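You operate a simulated robot arm through the tools that you are given. There is no shell and no other tool.

The job below is to be done with a simulated two-armed robot. You get a single attempt, and the scene is never put back.

TASK
Save frame 36 sharp at 24x, then again sharp at 36x.
Fine: watch the display; two pictures in all; leave that frame showing sharp at 36x, reel on, gate shut, lamp on.

It is judged by the outcome, as a careful person would: the job done as asked, and still so three seconds after it is handed in. It fails if anything else is knocked over, pushed out of place, dropped, spilled or broken.

THE ROBOT
Two 7-joint arms with fingered hands on one trunk that stands fixed in place. Base frame: the origin is at the foot of the trunk, x ahead of it, y to its left, z up. Lengths are in m, angles in degrees, forces in N, time in s.
The left shoulder is at [0.07, 0.166, 1.118], the right one opposite. With the tool pointing down near the work surface each hand reaches from about 0.46 to 0.96 m from the base axis, measured 20 degrees to its own side. Payload 4.1 kg a hand.
Tool frame (each hand has its own): the origin (TCP) lies between the finger pads and is the grasp point; the fingertips stand 0.032 m ahead of it; z points along the fingers, y is the line along which they close. Largest opening 0.108 m; the body of the gripper starts 0.038 m behind the TCP. The gripper is a hand of 4 fingers: y runs from the thumb to the fingers, the wrist lies at [-0.016, -0.108, -0.186] in the tool frame, and closing takes about 1.5 s.
Orientation is that of the tool frame in the base frame, as a unit quaternion [w, x, y, z]. With the fingers straight down and the wrist toward the robot, the tool's x, y and z point along [0, 1, 0], [1, 0, 0] and [0, 0, -1] of the base frame.

THE INTERFACE
- The arms move only by the tool jog_arm. It takes "left_commands", "right_commands" or both (then of equal length, played together; a hand with none holds still); each is a list that holds one entry, the list of rows, each a list of 6 numbers: the shift along the base's x, y, z in units of 500 mm (1.0 is 500 mm), then the turn, a rotation vector about the base's x, y, z in units of 90 degrees (1.0 is 90 degrees). In form: [[[dx, dy, dz, wx, wy, wz], ...]]. A call has 1 to 20 rows; each row is the pose to reach, as a shift and turn from the pose commanded when the call began. "left_claw" and "right_claw" are, for a hand that has rows, the gripper command, from -1 (shut) to 1 (fully open), values between in proportion, set as the call begins (left out, the last holds). A call with a number of a shift or a turn outside -1 to 1 is refused whole. Each row takes 0.2 s and may step no farther than 0.05 m and 8.6 degrees from the row before; otherwise, or with a gripper value out of range, the whole call is refused. A pose out of reach is approached as far as the arm can. The call stops where the force on the tool passes 40 N (or 10 N more than at its start, if that is more) or the arm is blocked; 0.2 s more then pass. Each finger travels about 0.045 m/s and halts on what it meets, pressing with about 29 N; the grip force reading is that of the motor and also rises with nothing between the fingers. The clock runs only during rows and for 0.2 s after the last one: add rows that repeat a pose to give the fingers time. It gives the time, the measured TCP pose, the force on the tool (base axes), the opening and the grip force at its end, in the units of the frame above (readings bear some noise), with the torque about the TCP (base axes, N m) and any sound that the robot's microphone picked up.
- Cameras (640 x 400 px; columns grow to the right, rows downward): "scene" is now at [0.1409, 0.0205, 1.3659]; the picture's right is [0.21, -0.98, 0.00], its down [-0.40, -0.09, -0.91] and it looks along [0.89, 0.19, -0.41] (base axes); focal length 344 px, centre (320, 200). "left" rides on the left gripper at [-0.064, -0.093, -0.132] in its tool frame; the picture's right is [-0.80, -0.28, 0.53], its down [0.55, -0.71, 0.45] and it looks along [0.25, 0.65, 0.72] (tool axes); focal length 247 px, centre (320, 200). "right" rides on the right gripper at [0.064, -0.093, -0.131] in its tool frame; the picture's right is [-0.80, 0.28, -0.53], its down [-0.55, -0.71, 0.45] and it looks along [-0.25, 0.65, 0.72] (tool axes); focal length 247 px, centre (320, 200). There is no depth. A picture from a camera that has moved, and an enlarged one, comes with that camera's place and axes in the base frame and with its lens.
- get_image(camera): a new picture of that camera. It takes no simulated time.
- move_column(by): slides the trunk up (or, below 0, down) by that many m; the arms and the scene camera ride with it, the base frame stays. It gives what a move gives, with no picture.
- grasp_type(shape, hand): the hand has 4 fingers and takes this shape, open, in about a second: jaw (thumb against the fingers, like two jaws); tri (thumb and two fingers); tip (a fingertip pinch); poke (one finger out to press); point (the index stretched); flat (the hand flat); cup (the hand cupped); fist (a fist). The gripper value then closes the fingers along that shape, each until it touches; the sizes above hold for jaw. It gives what a move gives, with no picture.
- pan_tilt(pan, tilt): turns the head with the scene camera to pan (to the left, within 86 degrees either way) and tilt (down, from -29 to 69), counted from straight ahead of the robot. It gives what a move gives.
- inspect(camera, box): a new picture of the part [left, top, right, bottom] of that camera's present view, enlarged. It takes no simulated time.
- finish_job(): hands the job in; it is judged then, once.

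Nothing tells you positions but the pictures and the camera data. Unless the task says otherwise, let go and move clear before handing in.

The tools are called after "Request:" as name(argument=value, ...) on one line, values as JSON. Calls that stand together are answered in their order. jog_arm: Moves the arms, as the interface text tells. Its arguments: {"type":"object","properties":{"left_commands":{"type":"array","items":{"type":"array","items":{"type":"array","items":{"type":"number"}}}},"left_claw":{"type":"number"},"right_commands":{"type":"array","items":{"type":"array","items":{"type":"array","items":{"type":"number"}}}},"right_claw":{"type":"number"}},"required":[]} The other tools are called the same way: move_column (by) slides the trunk up or down; grasp_type (shape, hand) gives the hand a shape; pan_tilt (pan, tilt) turns the head that bears the scene camera; get_image (camera) takes a picture; inspect (camera, box) takes an enlarged picture of a part of a camera's view; finish_job () hands the job in.

At the start:

```text
t: 0.0
left_tool_pos: [0.6247, 0.2705, 1.1411]
left_tool_rot: [0.001, 0.707, 0.707, -0.001]
left_contact_force: [0.5, -0.1, -0.6]
left_torque: [0.0, 0.0, -0.01]
left_grip_width: 0.1077
left_gripper_force: 0.0
left_shape: jaw
right_tool_pos: [0.5714, -0.1635, 1.0734]
right_tool_rot: [0.0, 0.707, 0.707, 0.0]
right_contact_force: [0.0, -0.2, 0.9]
right_torque: [0.02, 0.0, 0.03]
right_grip_width: 0.1078
right_gripper_force: 0.1
right_shape: jaw
trunk travel left (down, up): [-0.625, 0.315]
head pan, tilt: [12.2, 24.1]
```

scene: 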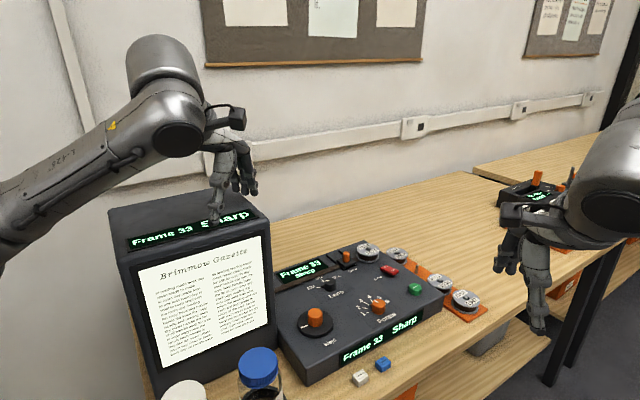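
right: 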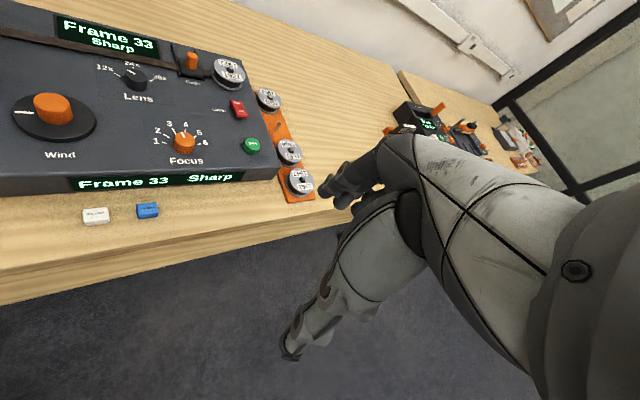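
left: 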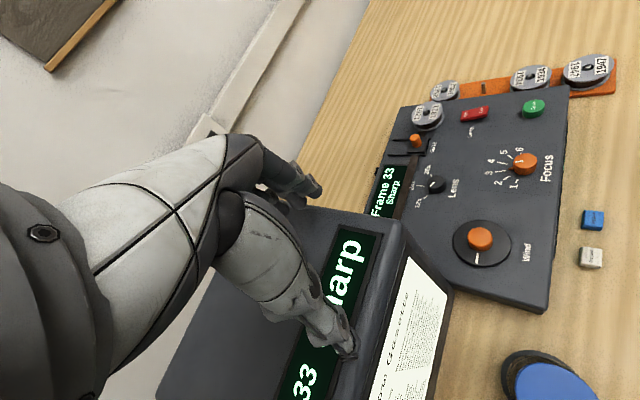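

I see a microfilm reader: a screen box on the left showing "Frame 33 Sharp", and a control panel with wind knob, lens knob, focus knob, a gate lever, red and green buttons, plus reels on an orange rack. I'll look closer before moving anything.

Request:
inspect(camera="scene", box=[260, 230, 500, 390])

Request:
inspect(camera="right", box=[0, 0, 320, 230])

Request:
inspect(camera="left", box=[350, 50, 640, 310])

Request:
inspect(camera="scene", box=[100, 190, 290, 380])

```text
2.50 times, centred on (380, 310) of scene
camera zoom: at [0.1409, 0.0205, 1.3659], right [0.21, -0.98, 0.0], down [-0.4, -0.09, -0.91], along [0.89, 0.19, -0.41], focal length 861 px, centre (170, -75)
```

zoom: 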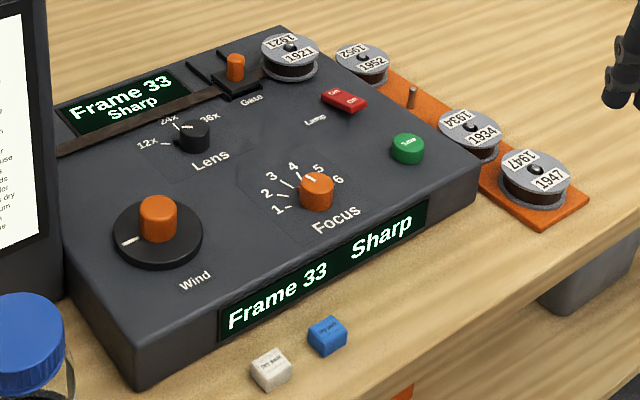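

```text
1.74 times, centred on (160, 115) of right
camera zoom: at [0.4786, -0.1012, 1.2064], right [0.28, -0.8, 0.53], down [-0.71, -0.55, -0.45], along [0.65, -0.25, -0.72], focal length 430 px, centre (598, 348)
```

zoom: 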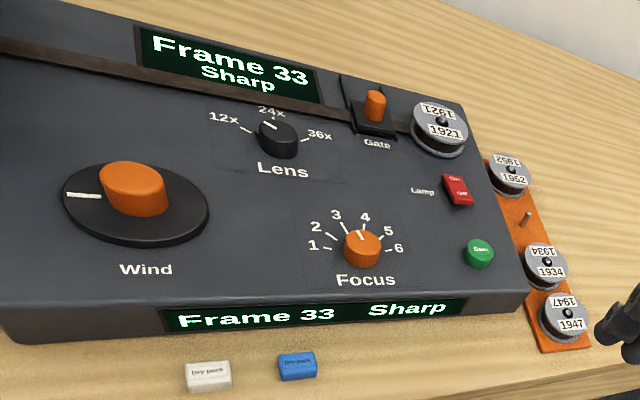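

```text
1.54 times, centred on (495, 180) of left
camera zoom: at [0.532, 0.2048, 1.2737], right [-0.28, -0.8, -0.53], down [-0.71, 0.55, -0.45], along [0.65, 0.25, -0.72], focal length 380 px, centre (51, 231)
```

zoom: 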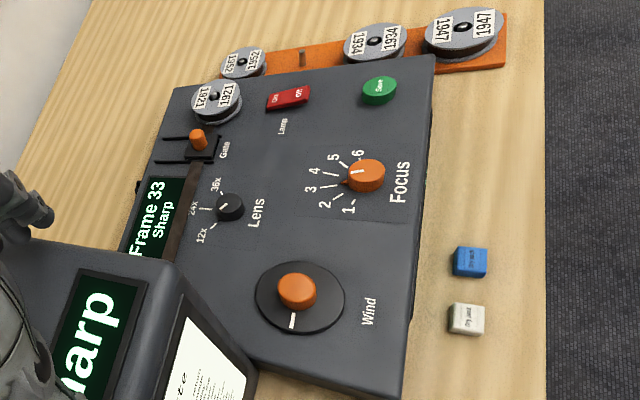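

```text
2.11 times, centred on (195, 285) of scene
camera zoom: at [0.1409, 0.0205, 1.3659], right [0.21, -0.98, 0.0], down [-0.4, -0.09, -0.91], along [0.89, 0.19, -0.41], focal length 725 px, centre (583, 21)
```

zoom: 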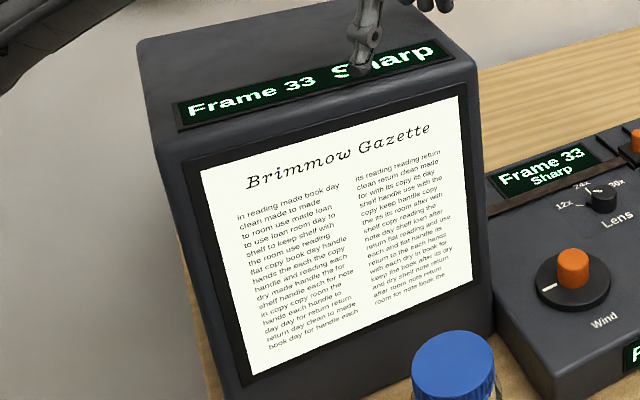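

The panel is readable but small, so I'm tilting the head toward it for a sharper look at the dial positions and the nearby loose objects.

Request:
pan_tilt(pan=8, tilt=40)

Request:
inspect(camera="left", box=[390, 80, 570, 190])

Request:
inspect(camera="right", box=[80, 40, 280, 165])

```text
t: 0.8
left_tool_pos: [0.6242, 0.2684, 1.1412]
left_tool_rot: [-0.001, 0.707, 0.707, 0.0]
left_contact_force: [0.3, 0.1, 0.9]
left_torque: [0.01, -0.01, 0.02]
left_grip_width: 0.1073
left_gripper_force: 0.1
left_shape: jaw
right_tool_pos: [0.5719, -0.1641, 1.074]
right_tool_rot: [0.0, 0.708, 0.707, -0.001]
right_contact_force: [-0.3, -0.2, -0.4]
right_torque: [-0.01, 0.0, -0.01]
right_grip_width: 0.1074
right_gripper_force: 0.1
right_shape: jaw
trunk travel left (down, up): [-0.625, 0.315]
head pan, tilt: [8.0, 40.0]
```

```text
3.56 times, centred on (480, 135) of left
camera zoom: at [0.532, 0.2048, 1.2737], right [-0.28, -0.8, -0.53], down [-0.71, 0.55, -0.45], along [0.65, 0.25, -0.72], focal length 878 px, centre (-249, 431)
```

zoom: 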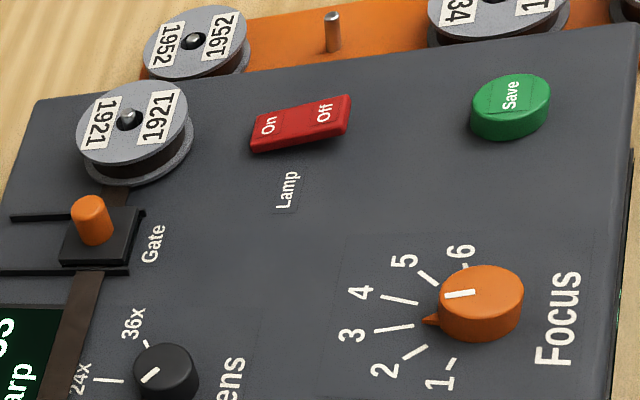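

```text
3.20 times, centred on (180, 102) of right
camera zoom: at [0.4786, -0.1012, 1.2065], right [0.28, -0.8, 0.53], down [-0.71, -0.55, -0.45], along [0.65, -0.25, -0.72], focal length 790 px, centre (768, 512)
```

zoom: 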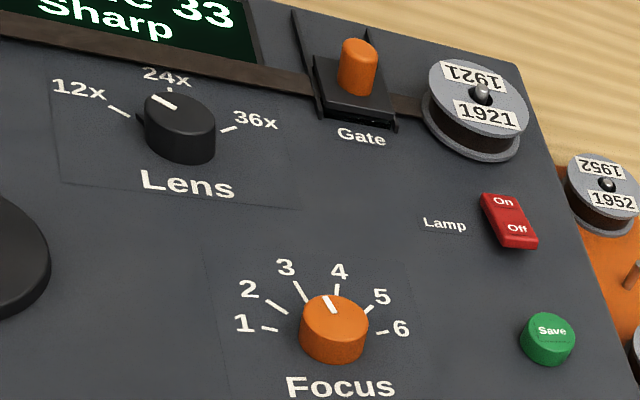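

The pointers show the lens at 12x and focus at 3, with frame 33 sharp. Next I'm taking an overview from the tilted head to find the obstacles around the panel.

Request:
get_image(camera="scene")

Request:
inspect(camera="scene", box=[220, 120, 480, 290])

```text
taken
camera scene: at [0.1349, 0.0128, 1.3411], right [0.14, -0.99, 0.0], down [-0.64, -0.09, -0.77], along [0.76, 0.11, -0.64], focal length 344 px, centre (320, 200)
```

scene: 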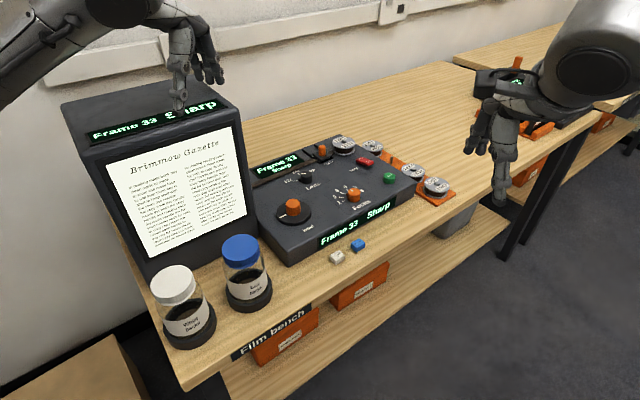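

```text
2.35 times, centred on (350, 205) of scene
camera zoom: at [0.1349, 0.0128, 1.3411], right [0.14, -0.99, 0.0], down [-0.64, -0.09, -0.77], along [0.76, 0.11, -0.64], focal length 811 px, centre (249, 188)
```

zoom: 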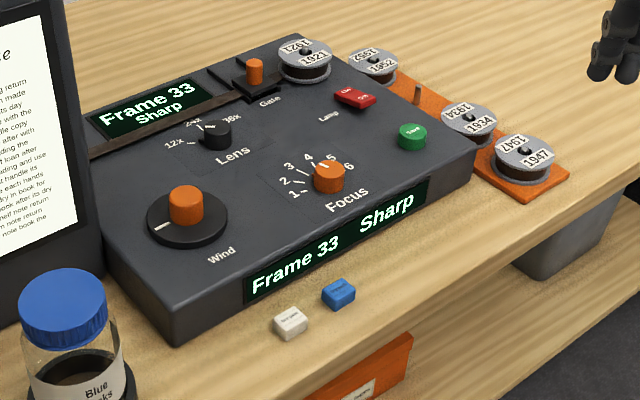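

The panel sits yawed about 45° with its top near z≈0.85, and two jars and two small packs are loose in front of it. Before approaching I'm trying the pinch shape in free air with the right hand to see where the fingertips end up.

Request:
grasp_type(shape="tip", hand="right")

Request:
inspect(camera="scene", box=[440, 40, 600, 220])

Request:
get_image(camera="right")

```text
t: 1.7
left_tool_pos: [0.6246, 0.2698, 1.143]
left_tool_rot: [0.0, 0.708, 0.706, 0.0]
left_contact_force: [0.3, 0.3, -0.3]
left_torque: [0.0, -0.03, 0.02]
left_grip_width: 0.1075
left_gripper_force: 0.2
left_shape: jaw
right_tool_pos: [0.5709, -0.1648, 1.073]
right_tool_rot: [0.0, 0.707, 0.707, 0.001]
right_contact_force: [-0.8, -0.3, 0.3]
right_torque: [-0.01, 0.01, 0.0]
right_grip_width: 0.1077
right_gripper_force: 0.0
right_shape: tip
trunk travel left (down, up): [-0.625, 0.315]
head pan, tilt: [8.0, 40.0]
```

```text
2.22 times, centred on (520, 130) of scene
camera zoom: at [0.1349, 0.0127, 1.3411], right [0.14, -0.99, 0.0], down [-0.64, -0.09, -0.77], along [0.76, 0.11, -0.64], focal length 766 px, centre (-124, 356)
```

zoom: 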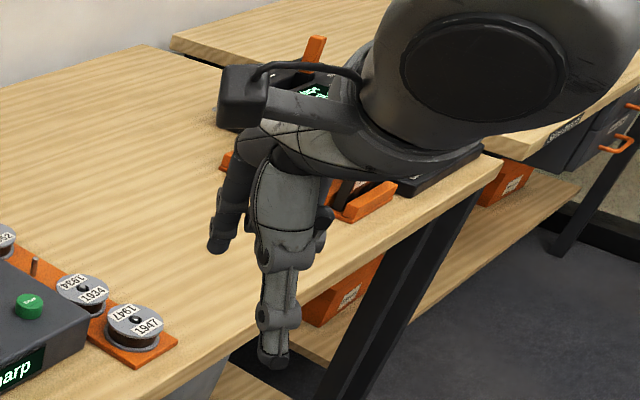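

```text
taken
camera right: at [0.4786, -0.1012, 1.2064], right [0.28, -0.8, 0.53], down [-0.71, -0.55, -0.45], along [0.65, -0.25, -0.72], focal length 247 px, centre (320, 200)
```

right: 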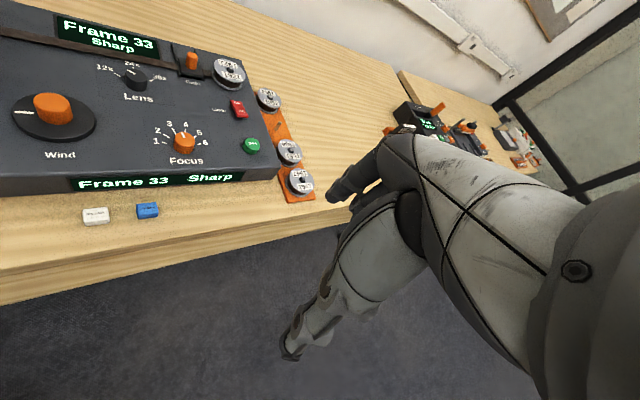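

The fingertips land where the tool frame predicts: thumb on the near side, one finger opposing. I'm zooming in on each control from two cameras to triangulate their centres precisely.

Request:
inspect(camera="scene", box=[260, 180, 340, 230])

Request:
inspect(camera="scene", box=[280, 160, 410, 215])

Request:
inspect(camera="left", box=[430, 200, 550, 275])

Request:
inspect(camera="left", box=[400, 130, 560, 230])

Request:
inspect(camera="right", box=[0, 60, 160, 160])

```text
8.00 times, centred on (300, 205) of scene
camera zoom: at [0.1349, 0.0127, 1.3411], right [0.14, -0.99, 0.0], down [-0.64, -0.09, -0.77], along [0.76, 0.11, -0.64], focal length 2756 px, centre (480, 160)
```

zoom: 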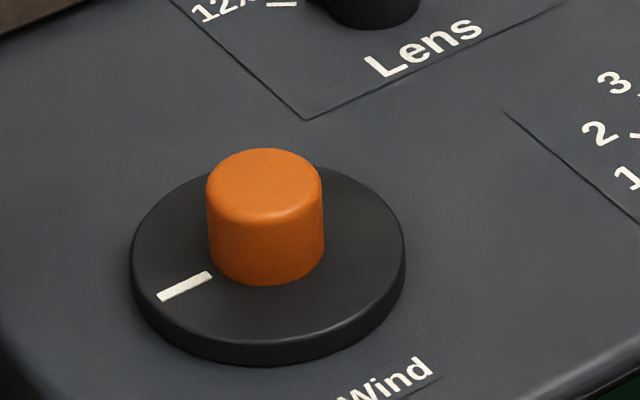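

```text
4.92 times, centred on (345, 188) of scene
camera zoom: at [0.1349, 0.0127, 1.3411], right [0.14, -0.99, 0.0], down [-0.64, -0.09, -0.77], along [0.76, 0.11, -0.64], focal length 1696 px, centre (197, 262)
```

zoom: 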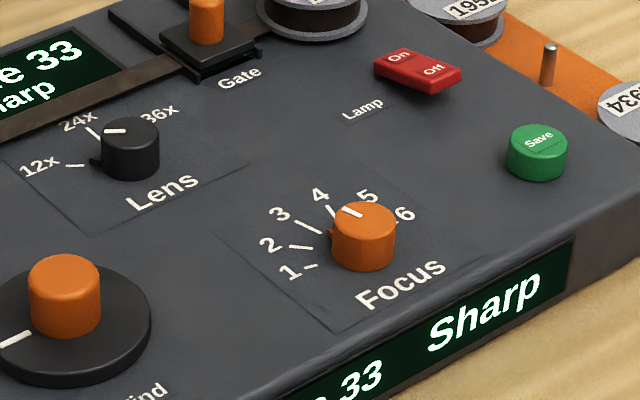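

```text
5.33 times, centred on (490, 238) of left
camera zoom: at [0.5321, 0.2048, 1.2737], right [-0.28, -0.8, -0.53], down [-0.71, 0.55, -0.45], along [0.65, 0.25, -0.72], focal length 1317 px, centre (-587, 0)
```

zoom: 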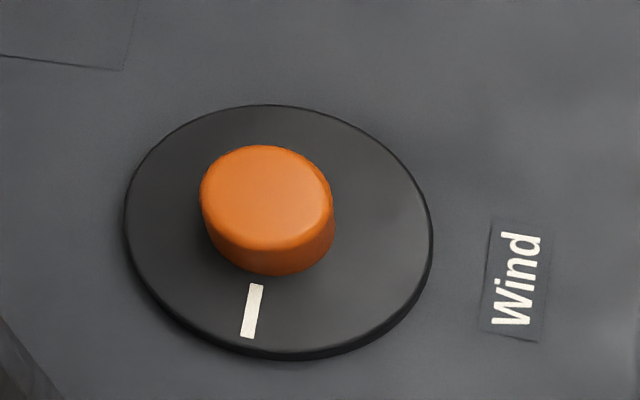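

```text
4.00 times, centred on (480, 180) of left
camera zoom: at [0.5321, 0.2048, 1.2737], right [-0.28, -0.8, -0.53], down [-0.71, 0.55, -0.45], along [0.65, 0.25, -0.72], focal length 988 px, centre (-320, 280)
```

zoom: 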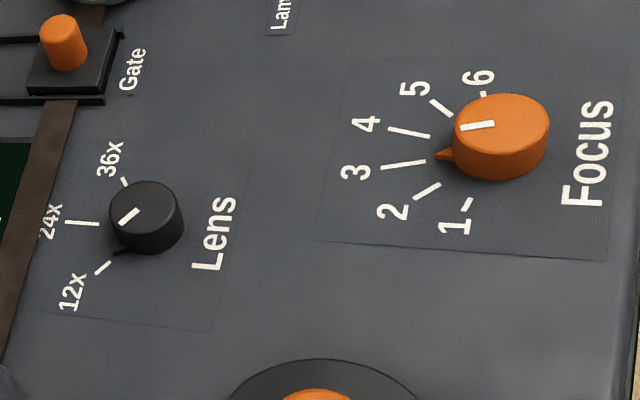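

```text
4.00 times, centred on (80, 110) of right
camera zoom: at [0.4786, -0.1012, 1.2064], right [0.28, -0.8, 0.53], down [-0.71, -0.55, -0.45], along [0.65, -0.25, -0.72], focal length 988 px, centre (1280, 560)
```

zoom: 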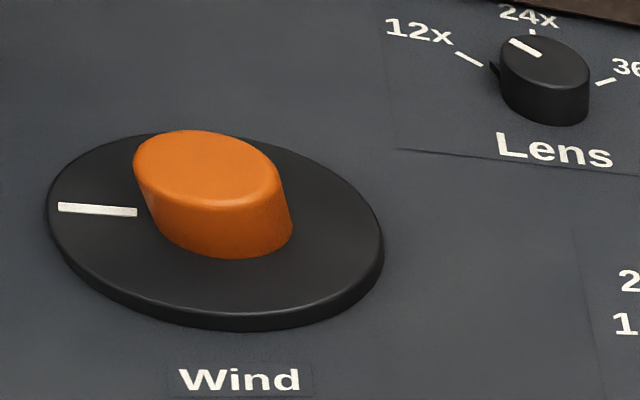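

Triangulated centres: Wind ≈ (0.656, 0.141, 0.887), Focus ≈ (0.725, 0.021, 0.875), Lens ≈ (0.776, 0.135, 0.872), Save ≈ (0.804, −0.057, 0.869), each about 29 mm across. I'm moving the left hand up and out of the way first, then the right hand over to hover above Wind.

Request:
jog_arm(left_commands=[[[-0.025, 0.026, 0.022, 0, 0, -0.055], [-0.05, 0.052, 0.044, 0, 0, -0.11], [-0.075, 0.078, 0.066, 0, 0, -0.165], [-0.1, 0.104, 0.088, 0, 0, -0.22], [-0.125, 0.13, 0.11, 0, 0, -0.275], [-0.15, 0.156, 0.132, 0, 0, -0.33], [-0.175, 0.182, 0.154, 0, 0, -0.385], [-0.2, 0.208, 0.176, 0, 0, -0.44], [-0.225, 0.234, 0.198, 0, 0, -0.495], [-0.25, 0.26, 0.22, 0, 0, -0.55]]])

Request:
get_image(camera="left")

Request:
get_image(camera="scene")

```text
t: 3.9
left_tool_pos: [0.4996, 0.4007, 1.2509]
left_tool_rot: [0.0, 0.939, 0.345, 0.0]
left_contact_force: [0.3, 0.4, 0.1]
left_torque: [-0.01, -0.02, -0.02]
left_grip_width: 0.1076
left_gripper_force: 0.0
left_shape: jaw
right_tool_pos: [0.5709, -0.1649, 1.0731]
right_tool_rot: [0.0, 0.707, 0.708, 0.0]
right_contact_force: [-0.1, -0.3, 0.9]
right_torque: [0.01, 0.0, 0.01]
right_grip_width: 0.1073
right_gripper_force: 0.1
right_shape: tip
trunk travel left (down, up): [-0.625, 0.315]
head pan, tilt: [8.0, 40.0]
```

```text
taken
camera left: at [0.3897, 0.4287, 1.3828], right [-0.79, -0.3, -0.53], down [-0.04, 0.89, -0.45], along [0.61, -0.33, -0.72], focal length 247 px, centre (320, 200)
```

left: 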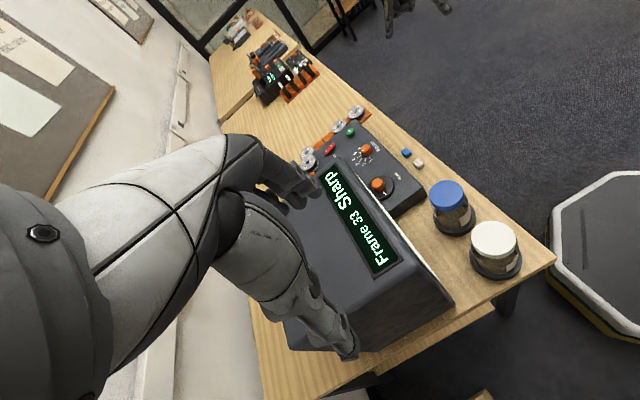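

```text
taken
camera scene: at [0.1344, 0.0131, 1.3411], right [0.14, -0.99, 0.0], down [-0.64, -0.09, -0.77], along [0.76, 0.11, -0.64], focal length 344 px, centre (320, 200)
```

scene: 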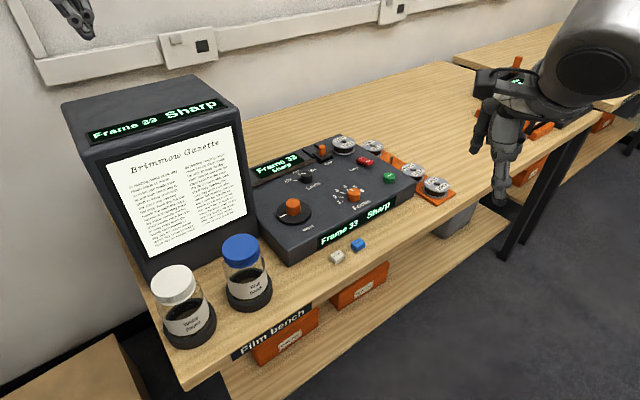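

The left hand is clear and the panel is in view. Now the right hand moves to hover over Wind, yawed +50° so there is room to turn clockwise.

Request:
jog_arm(right_commands=[[[0.0, 0.06, -0.005, 0, 0, 0.05], [0.017, 0.12, -0.01, 0, 0, 0.1], [0.034, 0.18, -0.02, 0, 0, 0.16], [0.051, 0.24, -0.03, 0, 0, 0.22], [0.068, 0.3, -0.04, 0, 0, 0.28], [0.085, 0.36, -0.05, 0, 0, 0.34], [0.102, 0.42, -0.06, 0, 0, 0.4], [0.12, 0.48, -0.07, 0, 0, 0.45], [0.14, 0.54, -0.08, 0, 0, 0.5], [0.155, 0.58, -0.09, 0, 0, 0.53], [0.1692, 0.611, -0.1, 0, 0, 0.5556], [0.1692, 0.611, -0.1, 0, 0, 0.5556]]], right_claw=0.0)

Request:
get_image(camera="scene")

Request:
get_image(camera="right")

Request:
get_image(camera="left")

```text
t: 6.5
left_tool_pos: [0.5001, 0.4003, 1.2513]
left_tool_rot: [0.001, 0.938, 0.346, 0.0]
left_contact_force: [0.5, -0.9, 0.2]
left_torque: [0.03, -0.01, 0.03]
left_grip_width: 0.1077
left_gripper_force: 0.0
left_shape: jaw
right_tool_pos: [0.6549, 0.1415, 1.0236]
right_tool_rot: [0.0, 0.341, 0.94, 0.0]
right_contact_force: [-0.6, -0.4, -1.1]
right_torque: [0.01, 0.01, -0.01]
right_grip_width: 0.0541
right_gripper_force: 0.1
right_shape: tip
trunk travel left (down, up): [-0.625, 0.315]
head pan, tilt: [8.0, 40.0]
```

```text
taken
camera scene: at [0.1346, 0.0125, 1.3411], right [0.14, -0.99, 0.0], down [-0.64, -0.09, -0.77], along [0.76, 0.11, -0.64], focal length 344 px, centre (320, 200)
```

scene: 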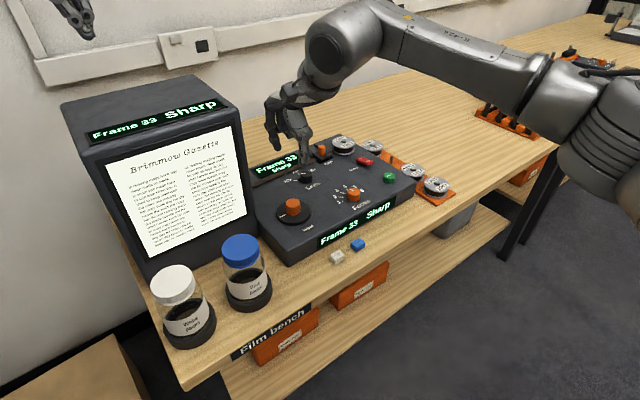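

```text
taken
camera right: at [0.5463, 0.1109, 1.157], right [0.79, -0.3, 0.53], down [-0.03, -0.89, -0.45], along [0.61, 0.34, -0.72], focal length 247 px, centre (320, 200)
```

right: 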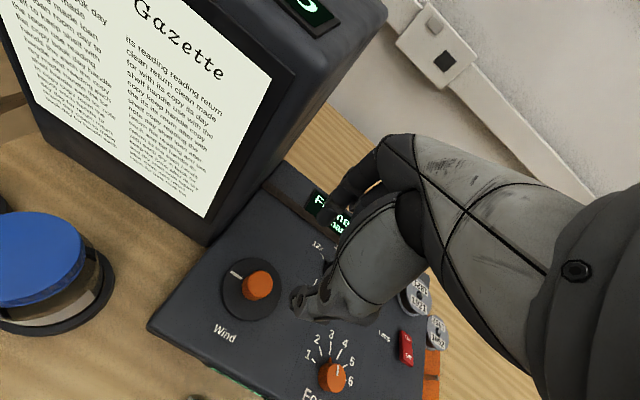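

```text
taken
camera left: at [0.3901, 0.4277, 1.3829], right [-0.79, -0.3, -0.53], down [-0.04, 0.89, -0.45], along [0.61, -0.33, -0.72], focal length 247 px, centre (320, 200)
```

left: 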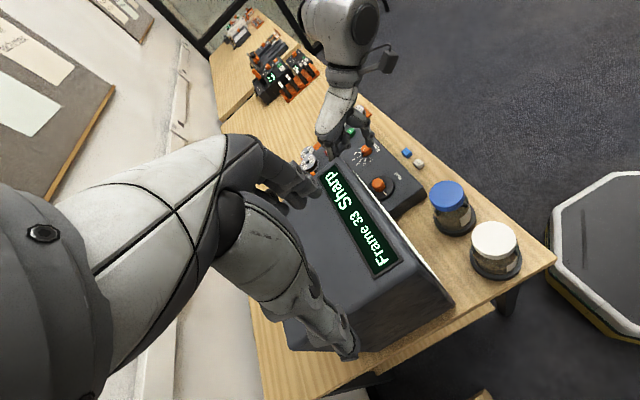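

The arm reached the hover pose with plenty of clearance. I'm zooming in to check where the fingertips are relative to the knob axis.

Request:
inspect(camera="scene", box=[250, 80, 350, 230])

Request:
inspect(camera="right", box=[180, 180, 400, 360])

Request:
inspect(camera="left", box=[280, 60, 440, 220])

```text
2.67 times, centred on (300, 155) of scene
camera zoom: at [0.1346, 0.0125, 1.3411], right [0.14, -0.99, 0.0], down [-0.64, -0.09, -0.77], along [0.76, 0.11, -0.64], focal length 919 px, centre (373, 320)
```

zoom: 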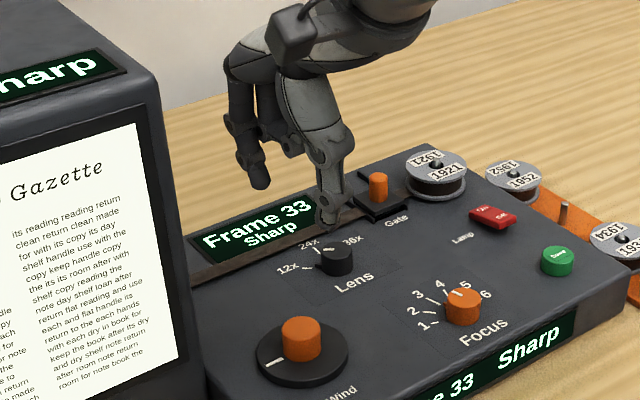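

```text
2.22 times, centred on (290, 270) of right
camera zoom: at [0.5463, 0.1109, 1.157], right [0.79, -0.3, 0.53], down [-0.03, -0.89, -0.45], along [0.61, 0.34, -0.72], focal length 549 px, centre (387, 44)
```

zoom: 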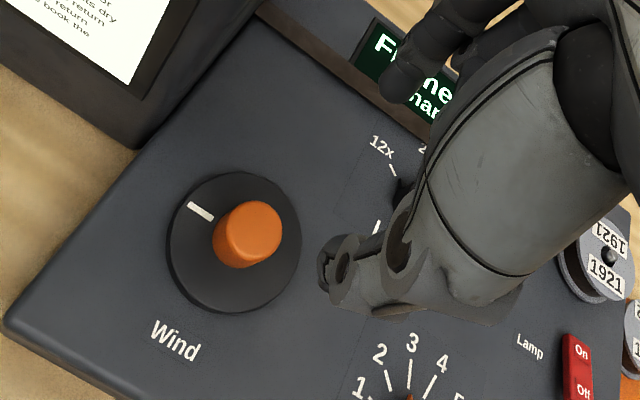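

```text
2.50 times, centred on (360, 140) of left
camera zoom: at [0.3901, 0.4277, 1.3829], right [-0.79, -0.3, -0.53], down [-0.04, 0.89, -0.45], along [0.61, -0.33, -0.72], focal length 617 px, centre (220, 350)
```

zoom: 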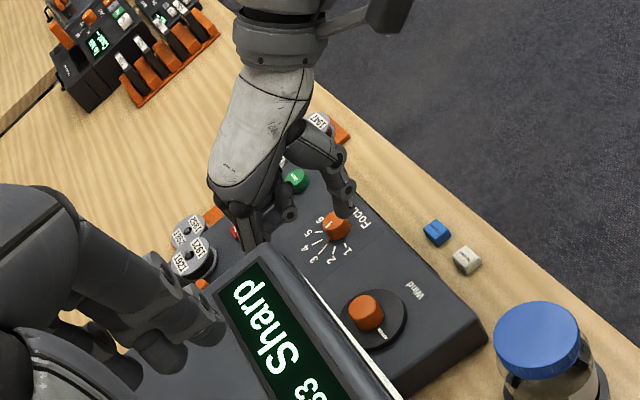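

Thumb position matches the model, but I want to identify which finger opposes it, so I'm magnifying the hand in two views.

Request:
inspect(camera="left", box=[325, 90, 385, 165])

Request:
inspect(camera="scene", box=[255, 80, 325, 175])

```text
5.33 times, centred on (355, 128) of left
camera zoom: at [0.3901, 0.4277, 1.3829], right [-0.79, -0.3, -0.53], down [-0.04, 0.89, -0.45], along [0.61, -0.33, -0.72], focal length 1317 px, centre (133, 587)
```

zoom: 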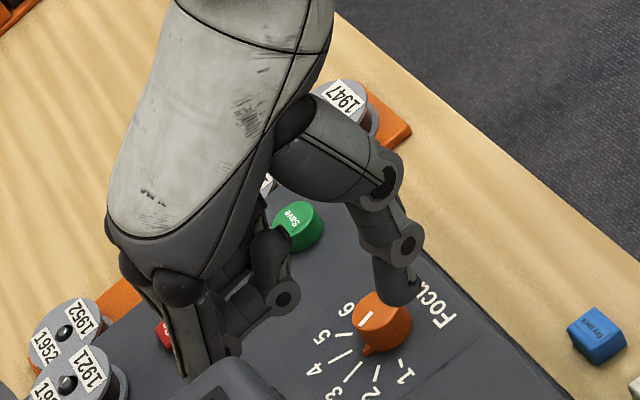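

```text
4.21 times, centred on (290, 128) of scene
camera zoom: at [0.1346, 0.0125, 1.3411], right [0.14, -0.99, 0.0], down [-0.64, -0.09, -0.77], along [0.76, 0.11, -0.64], focal length 1451 px, centre (446, 505)
```

zoom: 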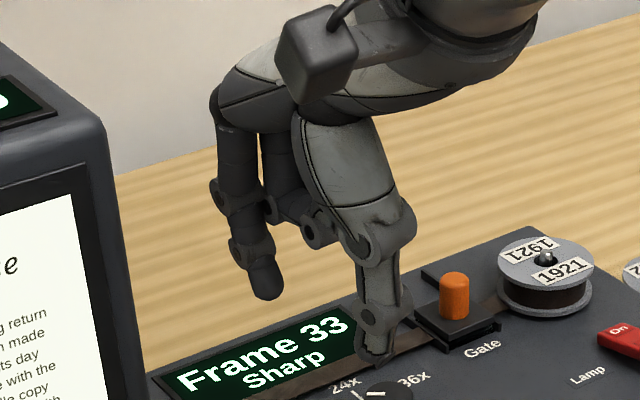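

The pinch is clean: thumb and index oppose along the tool y axis with the other fingers curled. Now lowering to just above the knob top to check alignment.

Request:
jog_arm(right_commands=[[[0, 0, -0.045, 0, 0, 0], [0, 0, -0.09, 0, 0, 0], [0, 0, -0.135, 0, 0, 0], [0, 0, -0.177, 0, 0, 0], [0, 0, -0.177, 0, 0, 0]]], right_claw=0.0)

Request:
inspect(camera="scene", box=[250, 140, 350, 230])

Request:
inspect(camera="right", box=[180, 180, 400, 360])

Request:
inspect(camera="left", box=[325, 120, 425, 220])

```text
t: 7.7
left_tool_pos: [0.4986, 0.3997, 1.251]
left_tool_rot: [-0.001, 0.938, 0.346, 0.0]
left_contact_force: [0.4, 0.5, 0.7]
left_torque: [0.0, 0.0, 0.03]
left_grip_width: 0.1075
left_gripper_force: 0.1
left_shape: jaw
right_tool_pos: [0.6545, 0.1401, 0.9333]
right_tool_rot: [0.0, 0.342, 0.94, -0.001]
right_contact_force: [-0.2, -0.6, 0.9]
right_torque: [0.04, 0.01, -0.01]
right_grip_width: 0.0546
right_gripper_force: 0.1
right_shape: tip
trunk travel left (down, up): [-0.625, 0.315]
head pan, tilt: [8.0, 40.0]
```

```text
4.44 times, centred on (300, 185) of scene
camera zoom: at [0.1345, 0.0129, 1.3411], right [0.14, -0.99, 0.0], down [-0.64, -0.09, -0.77], along [0.76, 0.11, -0.64], focal length 1531 px, centre (409, 267)
```

zoom: 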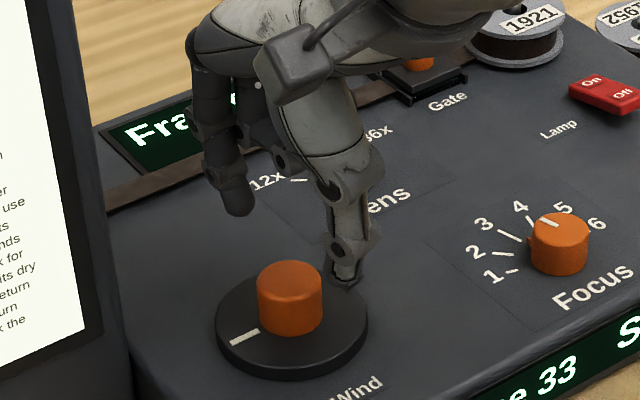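

```text
2.22 times, centred on (290, 270) of right
camera zoom: at [0.5465, 0.1098, 1.0675], right [0.79, -0.3, 0.53], down [-0.03, -0.89, -0.45], along [0.61, 0.34, -0.72], focal length 549 px, centre (387, 44)
```

zoom: 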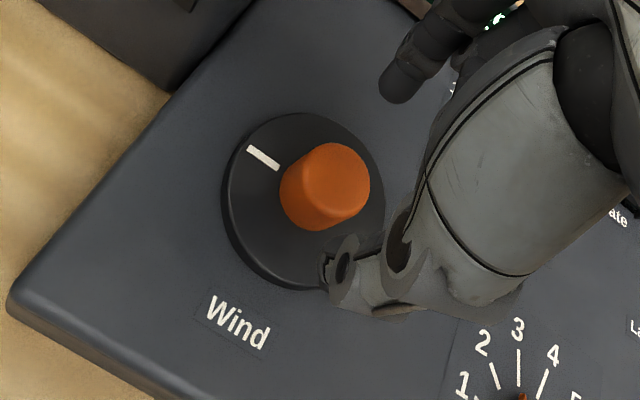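

```text
4.00 times, centred on (375, 170) of left
camera zoom: at [0.39, 0.4282, 1.3828], right [-0.79, -0.3, -0.53], down [-0.04, 0.89, -0.45], along [0.61, -0.33, -0.72], focal length 988 px, centre (100, 320)
```

zoom: 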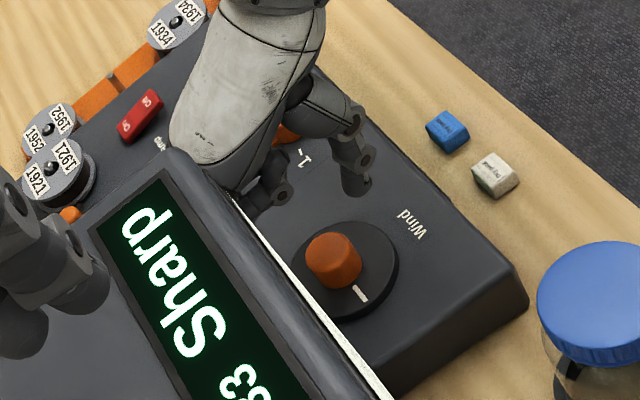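

The fingertips straddle the knob within a few millimetres. Lowering further so the tips flank the knob just above its disc, then closing.

Request:
jog_arm(right_commands=[[[0, 0, -0.02, 0, 0, 0], [0, 0, -0.04, 0, 0, 0], [0, 0, -0.06, 0, 0, 0], [0, 0, -0.06, 0, 0, 0]]], right_claw=0.0)

Request:
inspect(camera="scene", box=[250, 150, 350, 230])

Request:
inspect(camera="left", box=[345, 130, 415, 200])

Request:
inspect(camera="right", box=[200, 180, 380, 340])

```text
t: 8.7
left_tool_pos: [0.4997, 0.3995, 1.2513]
left_tool_rot: [0.0, 0.938, 0.346, 0.0]
left_contact_force: [0.1, 0.0, 0.4]
left_torque: [0.02, 0.0, 0.02]
left_grip_width: 0.1074
left_gripper_force: 0.1
left_shape: jaw
right_tool_pos: [0.654, 0.1405, 0.9047]
right_tool_rot: [0.0, 0.342, 0.94, -0.001]
right_contact_force: [-1.0, 0.1, 0.1]
right_torque: [-0.02, 0.01, 0.01]
right_grip_width: 0.0544
right_gripper_force: 0.0
right_shape: tip
trunk travel left (down, up): [-0.625, 0.315]
head pan, tilt: [8.0, 40.0]
```

```text
5.00 times, centred on (300, 190) of scene
camera zoom: at [0.1347, 0.0129, 1.3411], right [0.14, -0.99, 0.0], down [-0.64, -0.09, -0.77], along [0.76, 0.11, -0.64], focal length 1723 px, centre (420, 250)
```

zoom: 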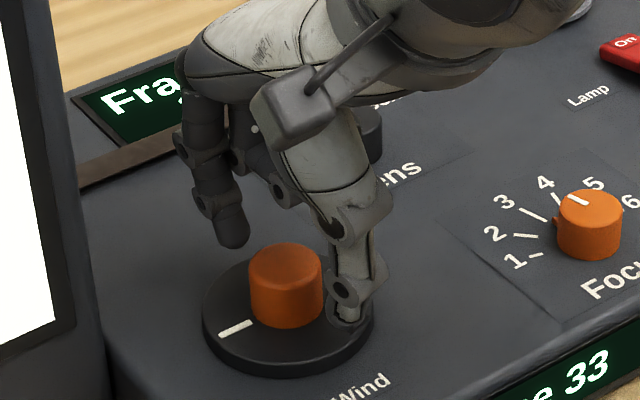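

```text
5.71 times, centred on (380, 165) of left
camera zoom: at [0.3902, 0.4282, 1.3827], right [-0.79, -0.3, -0.53], down [-0.04, 0.89, -0.45], along [0.61, -0.33, -0.72], focal length 1411 px, centre (-23, 400)
```

zoom: 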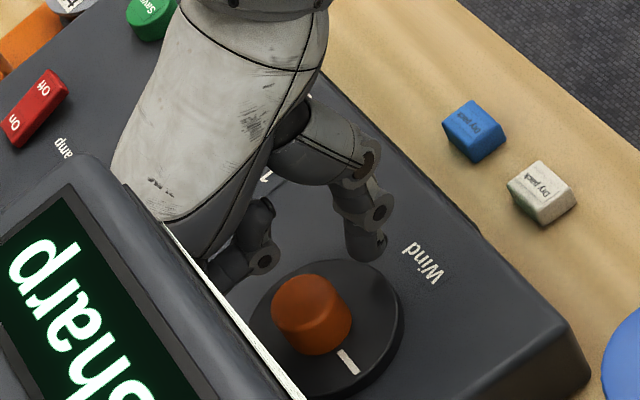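

```text
2.50 times, centred on (290, 260) of right
camera zoom: at [0.5468, 0.1103, 1.0379], right [0.79, -0.3, 0.53], down [-0.03, -0.89, -0.45], along [0.61, 0.34, -0.72], focal length 617 px, centre (395, 50)
```

zoom: 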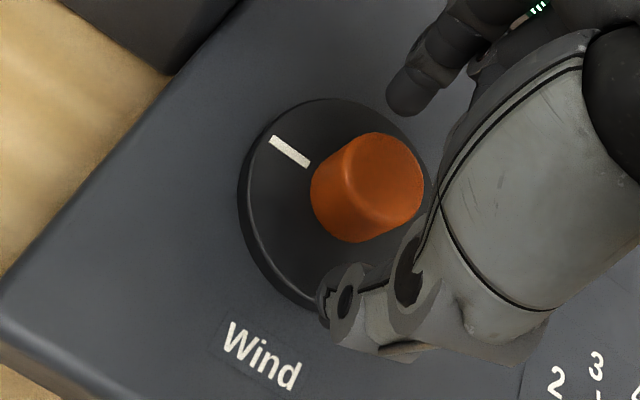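

Alignment is good on both sides of the knob. Closing the pinch on the Wind knob now, holding position.

Request:
jog_arm(right_commands=[[[0, 0, 0, 0, 0, 0], [0, 0, 0, 0, 0, 0], [0, 0, 0, 0, 0, 0], [0, 0, 0, 0, 0, 0], [0, 0, 0, 0, 0, 0], [0, 0, 0, 0, 0, 0]]], right_claw=-0.7)

Request:
inspect(camera="scene", box=[250, 150, 350, 230])

Request:
inspect(camera="left", box=[345, 130, 415, 200])

Request:
inspect(camera="right", box=[200, 180, 380, 340])

```text
t: 10.1
left_tool_pos: [0.4989, 0.3997, 1.249]
left_tool_rot: [0.0, 0.938, 0.346, 0.0]
left_contact_force: [-0.3, -0.1, 0.5]
left_torque: [0.0, 0.0, -0.01]
left_grip_width: 0.1076
left_gripper_force: 0.0
left_shape: jaw
right_tool_pos: [0.6554, 0.141, 0.9045]
right_tool_rot: [0.001, 0.343, 0.939, 0.0]
right_contact_force: [0.6, 0.1, -0.3]
right_torque: [0.02, -0.04, 0.01]
right_grip_width: 0.0227
right_gripper_force: 29.1
right_shape: tip
trunk travel left (down, up): [-0.625, 0.315]
head pan, tilt: [8.0, 40.0]
```

```text
5.00 times, centred on (300, 190) of scene
camera zoom: at [0.1351, 0.013, 1.341], right [0.14, -0.99, 0.0], down [-0.64, -0.09, -0.77], along [0.76, 0.11, -0.64], focal length 1723 px, centre (420, 250)
```

zoom: 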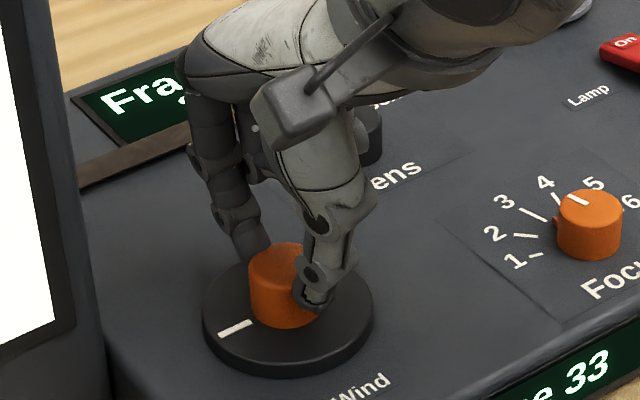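

```text
5.71 times, centred on (380, 165) of left
camera zoom: at [0.3906, 0.4282, 1.3826], right [-0.79, -0.3, -0.53], down [-0.04, 0.89, -0.45], along [0.61, -0.33, -0.72], focal length 1411 px, centre (-23, 400)
```

zoom: 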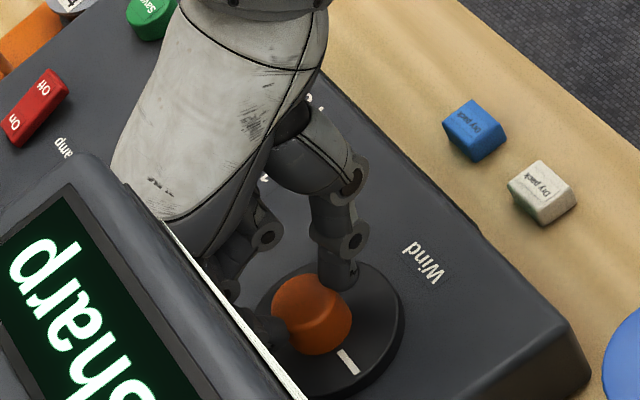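

```text
2.50 times, centred on (290, 260) of right
camera zoom: at [0.5471, 0.1102, 1.0379], right [0.79, -0.3, 0.53], down [-0.03, -0.89, -0.45], along [0.61, 0.34, -0.72], focal length 617 px, centre (395, 50)
```

zoom: 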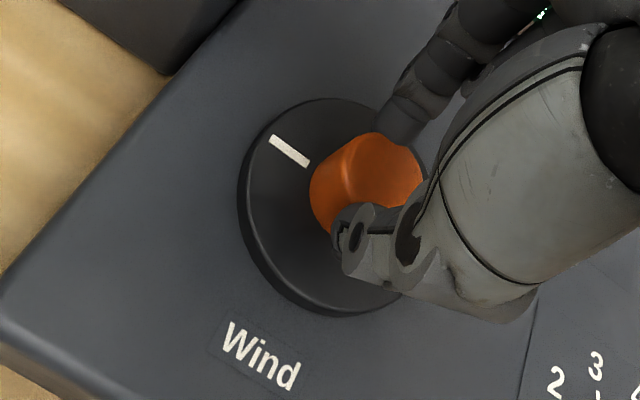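

Grip reads 29 N with the fingers on the knob. I'll turn clockwise a small amount and read the display to learn the direction and angle per frame.

Request:
jog_arm(right_commands=[[[0, 0, 0, 0, 0, -0.06], [0, 0, 0, 0, 0, -0.12], [0, 0, 0, 0, 0, -0.18], [0, 0, 0, 0, 0, -0.18]]])

Request:
get_image(camera="scene")

Request:
inspect(camera="scene", box=[250, 150, 350, 230])

```text
t: 11.1
left_tool_pos: [0.4996, 0.4004, 1.2513]
left_tool_rot: [-0.001, 0.938, 0.347, 0.0]
left_contact_force: [0.3, -0.1, -0.1]
left_torque: [0.0, 0.02, -0.01]
left_grip_width: 0.1079
left_gripper_force: 0.0
left_shape: jaw
right_tool_pos: [0.6555, 0.1413, 0.9048]
right_tool_rot: [0.001, 0.471, 0.882, 0.0]
right_contact_force: [-0.8, 1.4, -2.6]
right_torque: [0.04, -0.02, -0.03]
right_grip_width: 0.0231
right_gripper_force: 29.5
right_shape: tip
trunk travel left (down, up): [-0.625, 0.315]
head pan, tilt: [8.0, 40.0]
```

```text
taken
camera scene: at [0.1351, 0.013, 1.341], right [0.14, -0.99, 0.0], down [-0.64, -0.09, -0.77], along [0.76, 0.11, -0.64], focal length 344 px, centre (320, 200)
```

scene: 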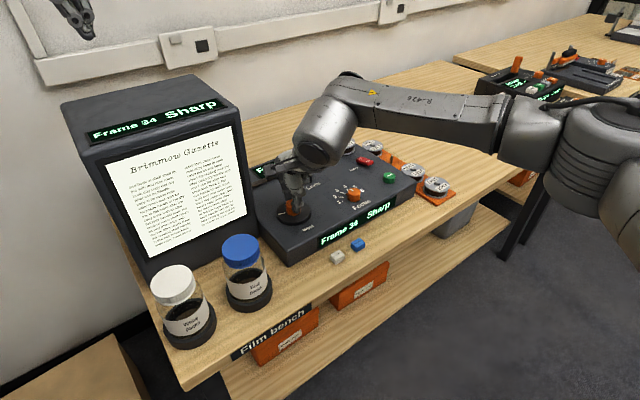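

```text
5.00 times, centred on (300, 190) of scene
camera zoom: at [0.1351, 0.013, 1.341], right [0.14, -0.99, 0.0], down [-0.64, -0.09, -0.77], along [0.76, 0.11, -0.64], focal length 1723 px, centre (420, 250)
```

zoom: 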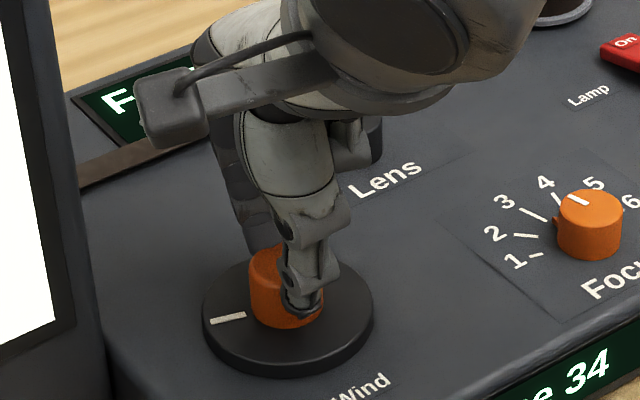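

Clockwise advances the film: the display now reads Frame 34, still sharp. Continuing in small steps.

Request:
jog_arm(right_commands=[[[0, 0, 0, 0, 0, -0.06], [0, 0, 0, 0, 0, -0.09], [0, 0, 0, 0, 0, -0.09]]])

Request:
inspect(camera="scene", box=[60, 80, 420, 270])

Request:
inspect(camera="scene", box=[250, 150, 350, 230])

```text
t: 11.9
left_tool_pos: [0.4993, 0.4, 1.2501]
left_tool_rot: [0.0, 0.938, 0.346, -0.001]
left_contact_force: [0.2, -0.6, -0.9]
left_torque: [0.04, 0.0, 0.02]
left_grip_width: 0.1076
left_gripper_force: 0.1
left_shape: jaw
right_tool_pos: [0.6562, 0.142, 0.9053]
right_tool_rot: [0.0, 0.532, 0.847, 0.0]
right_contact_force: [1.1, 1.7, -0.1]
right_torque: [0.1, -0.1, -0.01]
right_grip_width: 0.0229
right_gripper_force: 28.7
right_shape: tip
trunk travel left (down, up): [-0.625, 0.315]
head pan, tilt: [8.0, 40.0]
```

```text
1.78 times, centred on (240, 175) of scene
camera zoom: at [0.1351, 0.0133, 1.3411], right [0.14, -0.99, 0.0], down [-0.64, -0.09, -0.77], along [0.76, 0.11, -0.64], focal length 612 px, centre (462, 244)
```

zoom: 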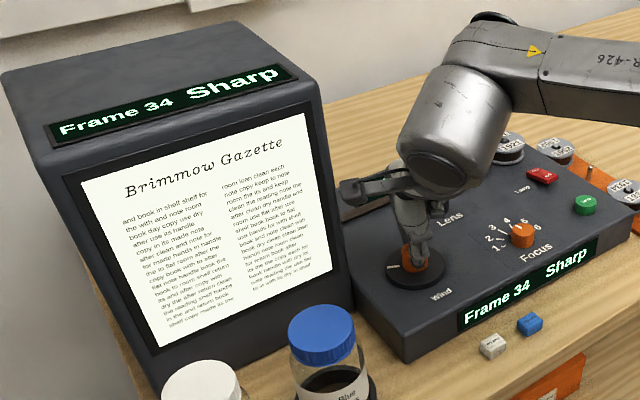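

```text
5.00 times, centred on (300, 190) of scene
camera zoom: at [0.1351, 0.0133, 1.3411], right [0.14, -0.99, 0.0], down [-0.64, -0.09, -0.77], along [0.76, 0.11, -0.64], focal length 1723 px, centre (420, 250)
```

zoom: 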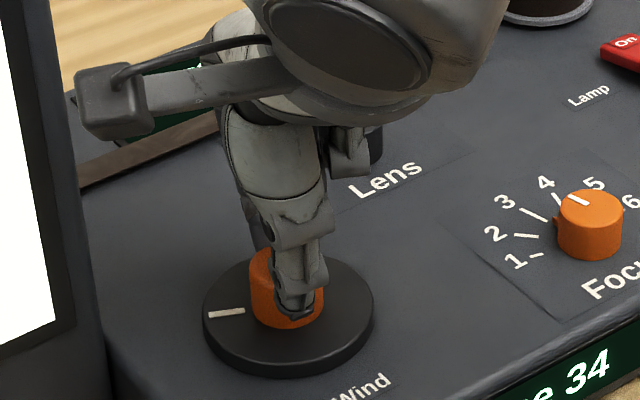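

Still Frame 34 at about 24° of turn, so frames are coarser than 16° each. Turning a little more while watching the clearance between the wrist camera and the screen box.

Request:
jog_arm(right_commands=[[[0, 0, 0, 0, 0, -0.06], [0, 0, 0, 0, 0, -0.09], [0, 0, 0, 0, 0, -0.09]]])

Request:
inspect(camera="scene", box=[60, 80, 420, 270])

Request:
inspect(camera="left", box=[310, 90, 430, 220])

```text
t: 12.7
left_tool_pos: [0.4996, 0.4007, 1.2511]
left_tool_rot: [0.0, 0.938, 0.346, 0.0]
left_contact_force: [0.4, 0.2, 0.0]
left_torque: [-0.01, 0.03, -0.01]
left_grip_width: 0.1072
left_gripper_force: 0.1
left_shape: jaw
right_tool_pos: [0.656, 0.143, 0.9045]
right_tool_rot: [0.0, 0.591, 0.807, 0.0]
right_contact_force: [1.2, 3.6, -0.8]
right_torque: [0.12, -0.1, 0.0]
right_grip_width: 0.0228
right_gripper_force: 29.5
right_shape: tip
trunk travel left (down, up): [-0.625, 0.315]
head pan, tilt: [8.0, 40.0]
```

```text
1.78 times, centred on (240, 175) of scene
camera zoom: at [0.135, 0.0137, 1.341], right [0.14, -0.99, 0.0], down [-0.64, -0.09, -0.77], along [0.76, 0.11, -0.64], focal length 612 px, centre (462, 244)
```

zoom: 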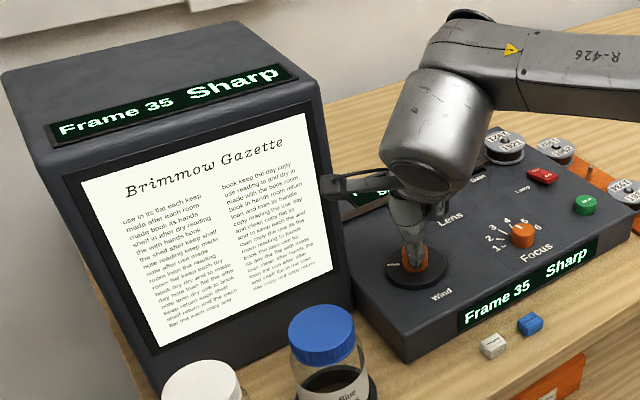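

```text
3.08 times, centred on (370, 155) of left
camera zoom: at [0.3905, 0.429, 1.3824], right [-0.79, -0.3, -0.53], down [-0.04, 0.89, -0.45], along [0.61, -0.33, -0.72], focal length 760 px, centre (166, 338)
```

zoom: 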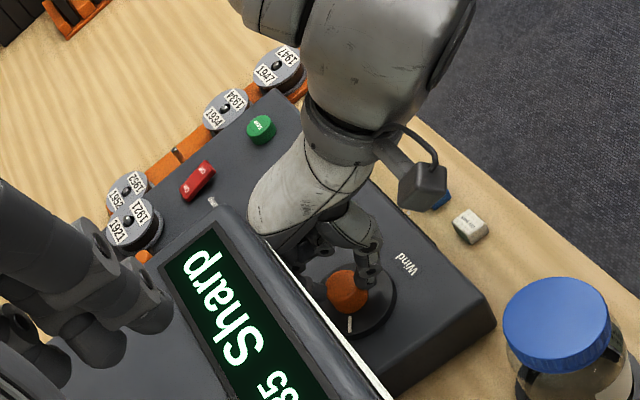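

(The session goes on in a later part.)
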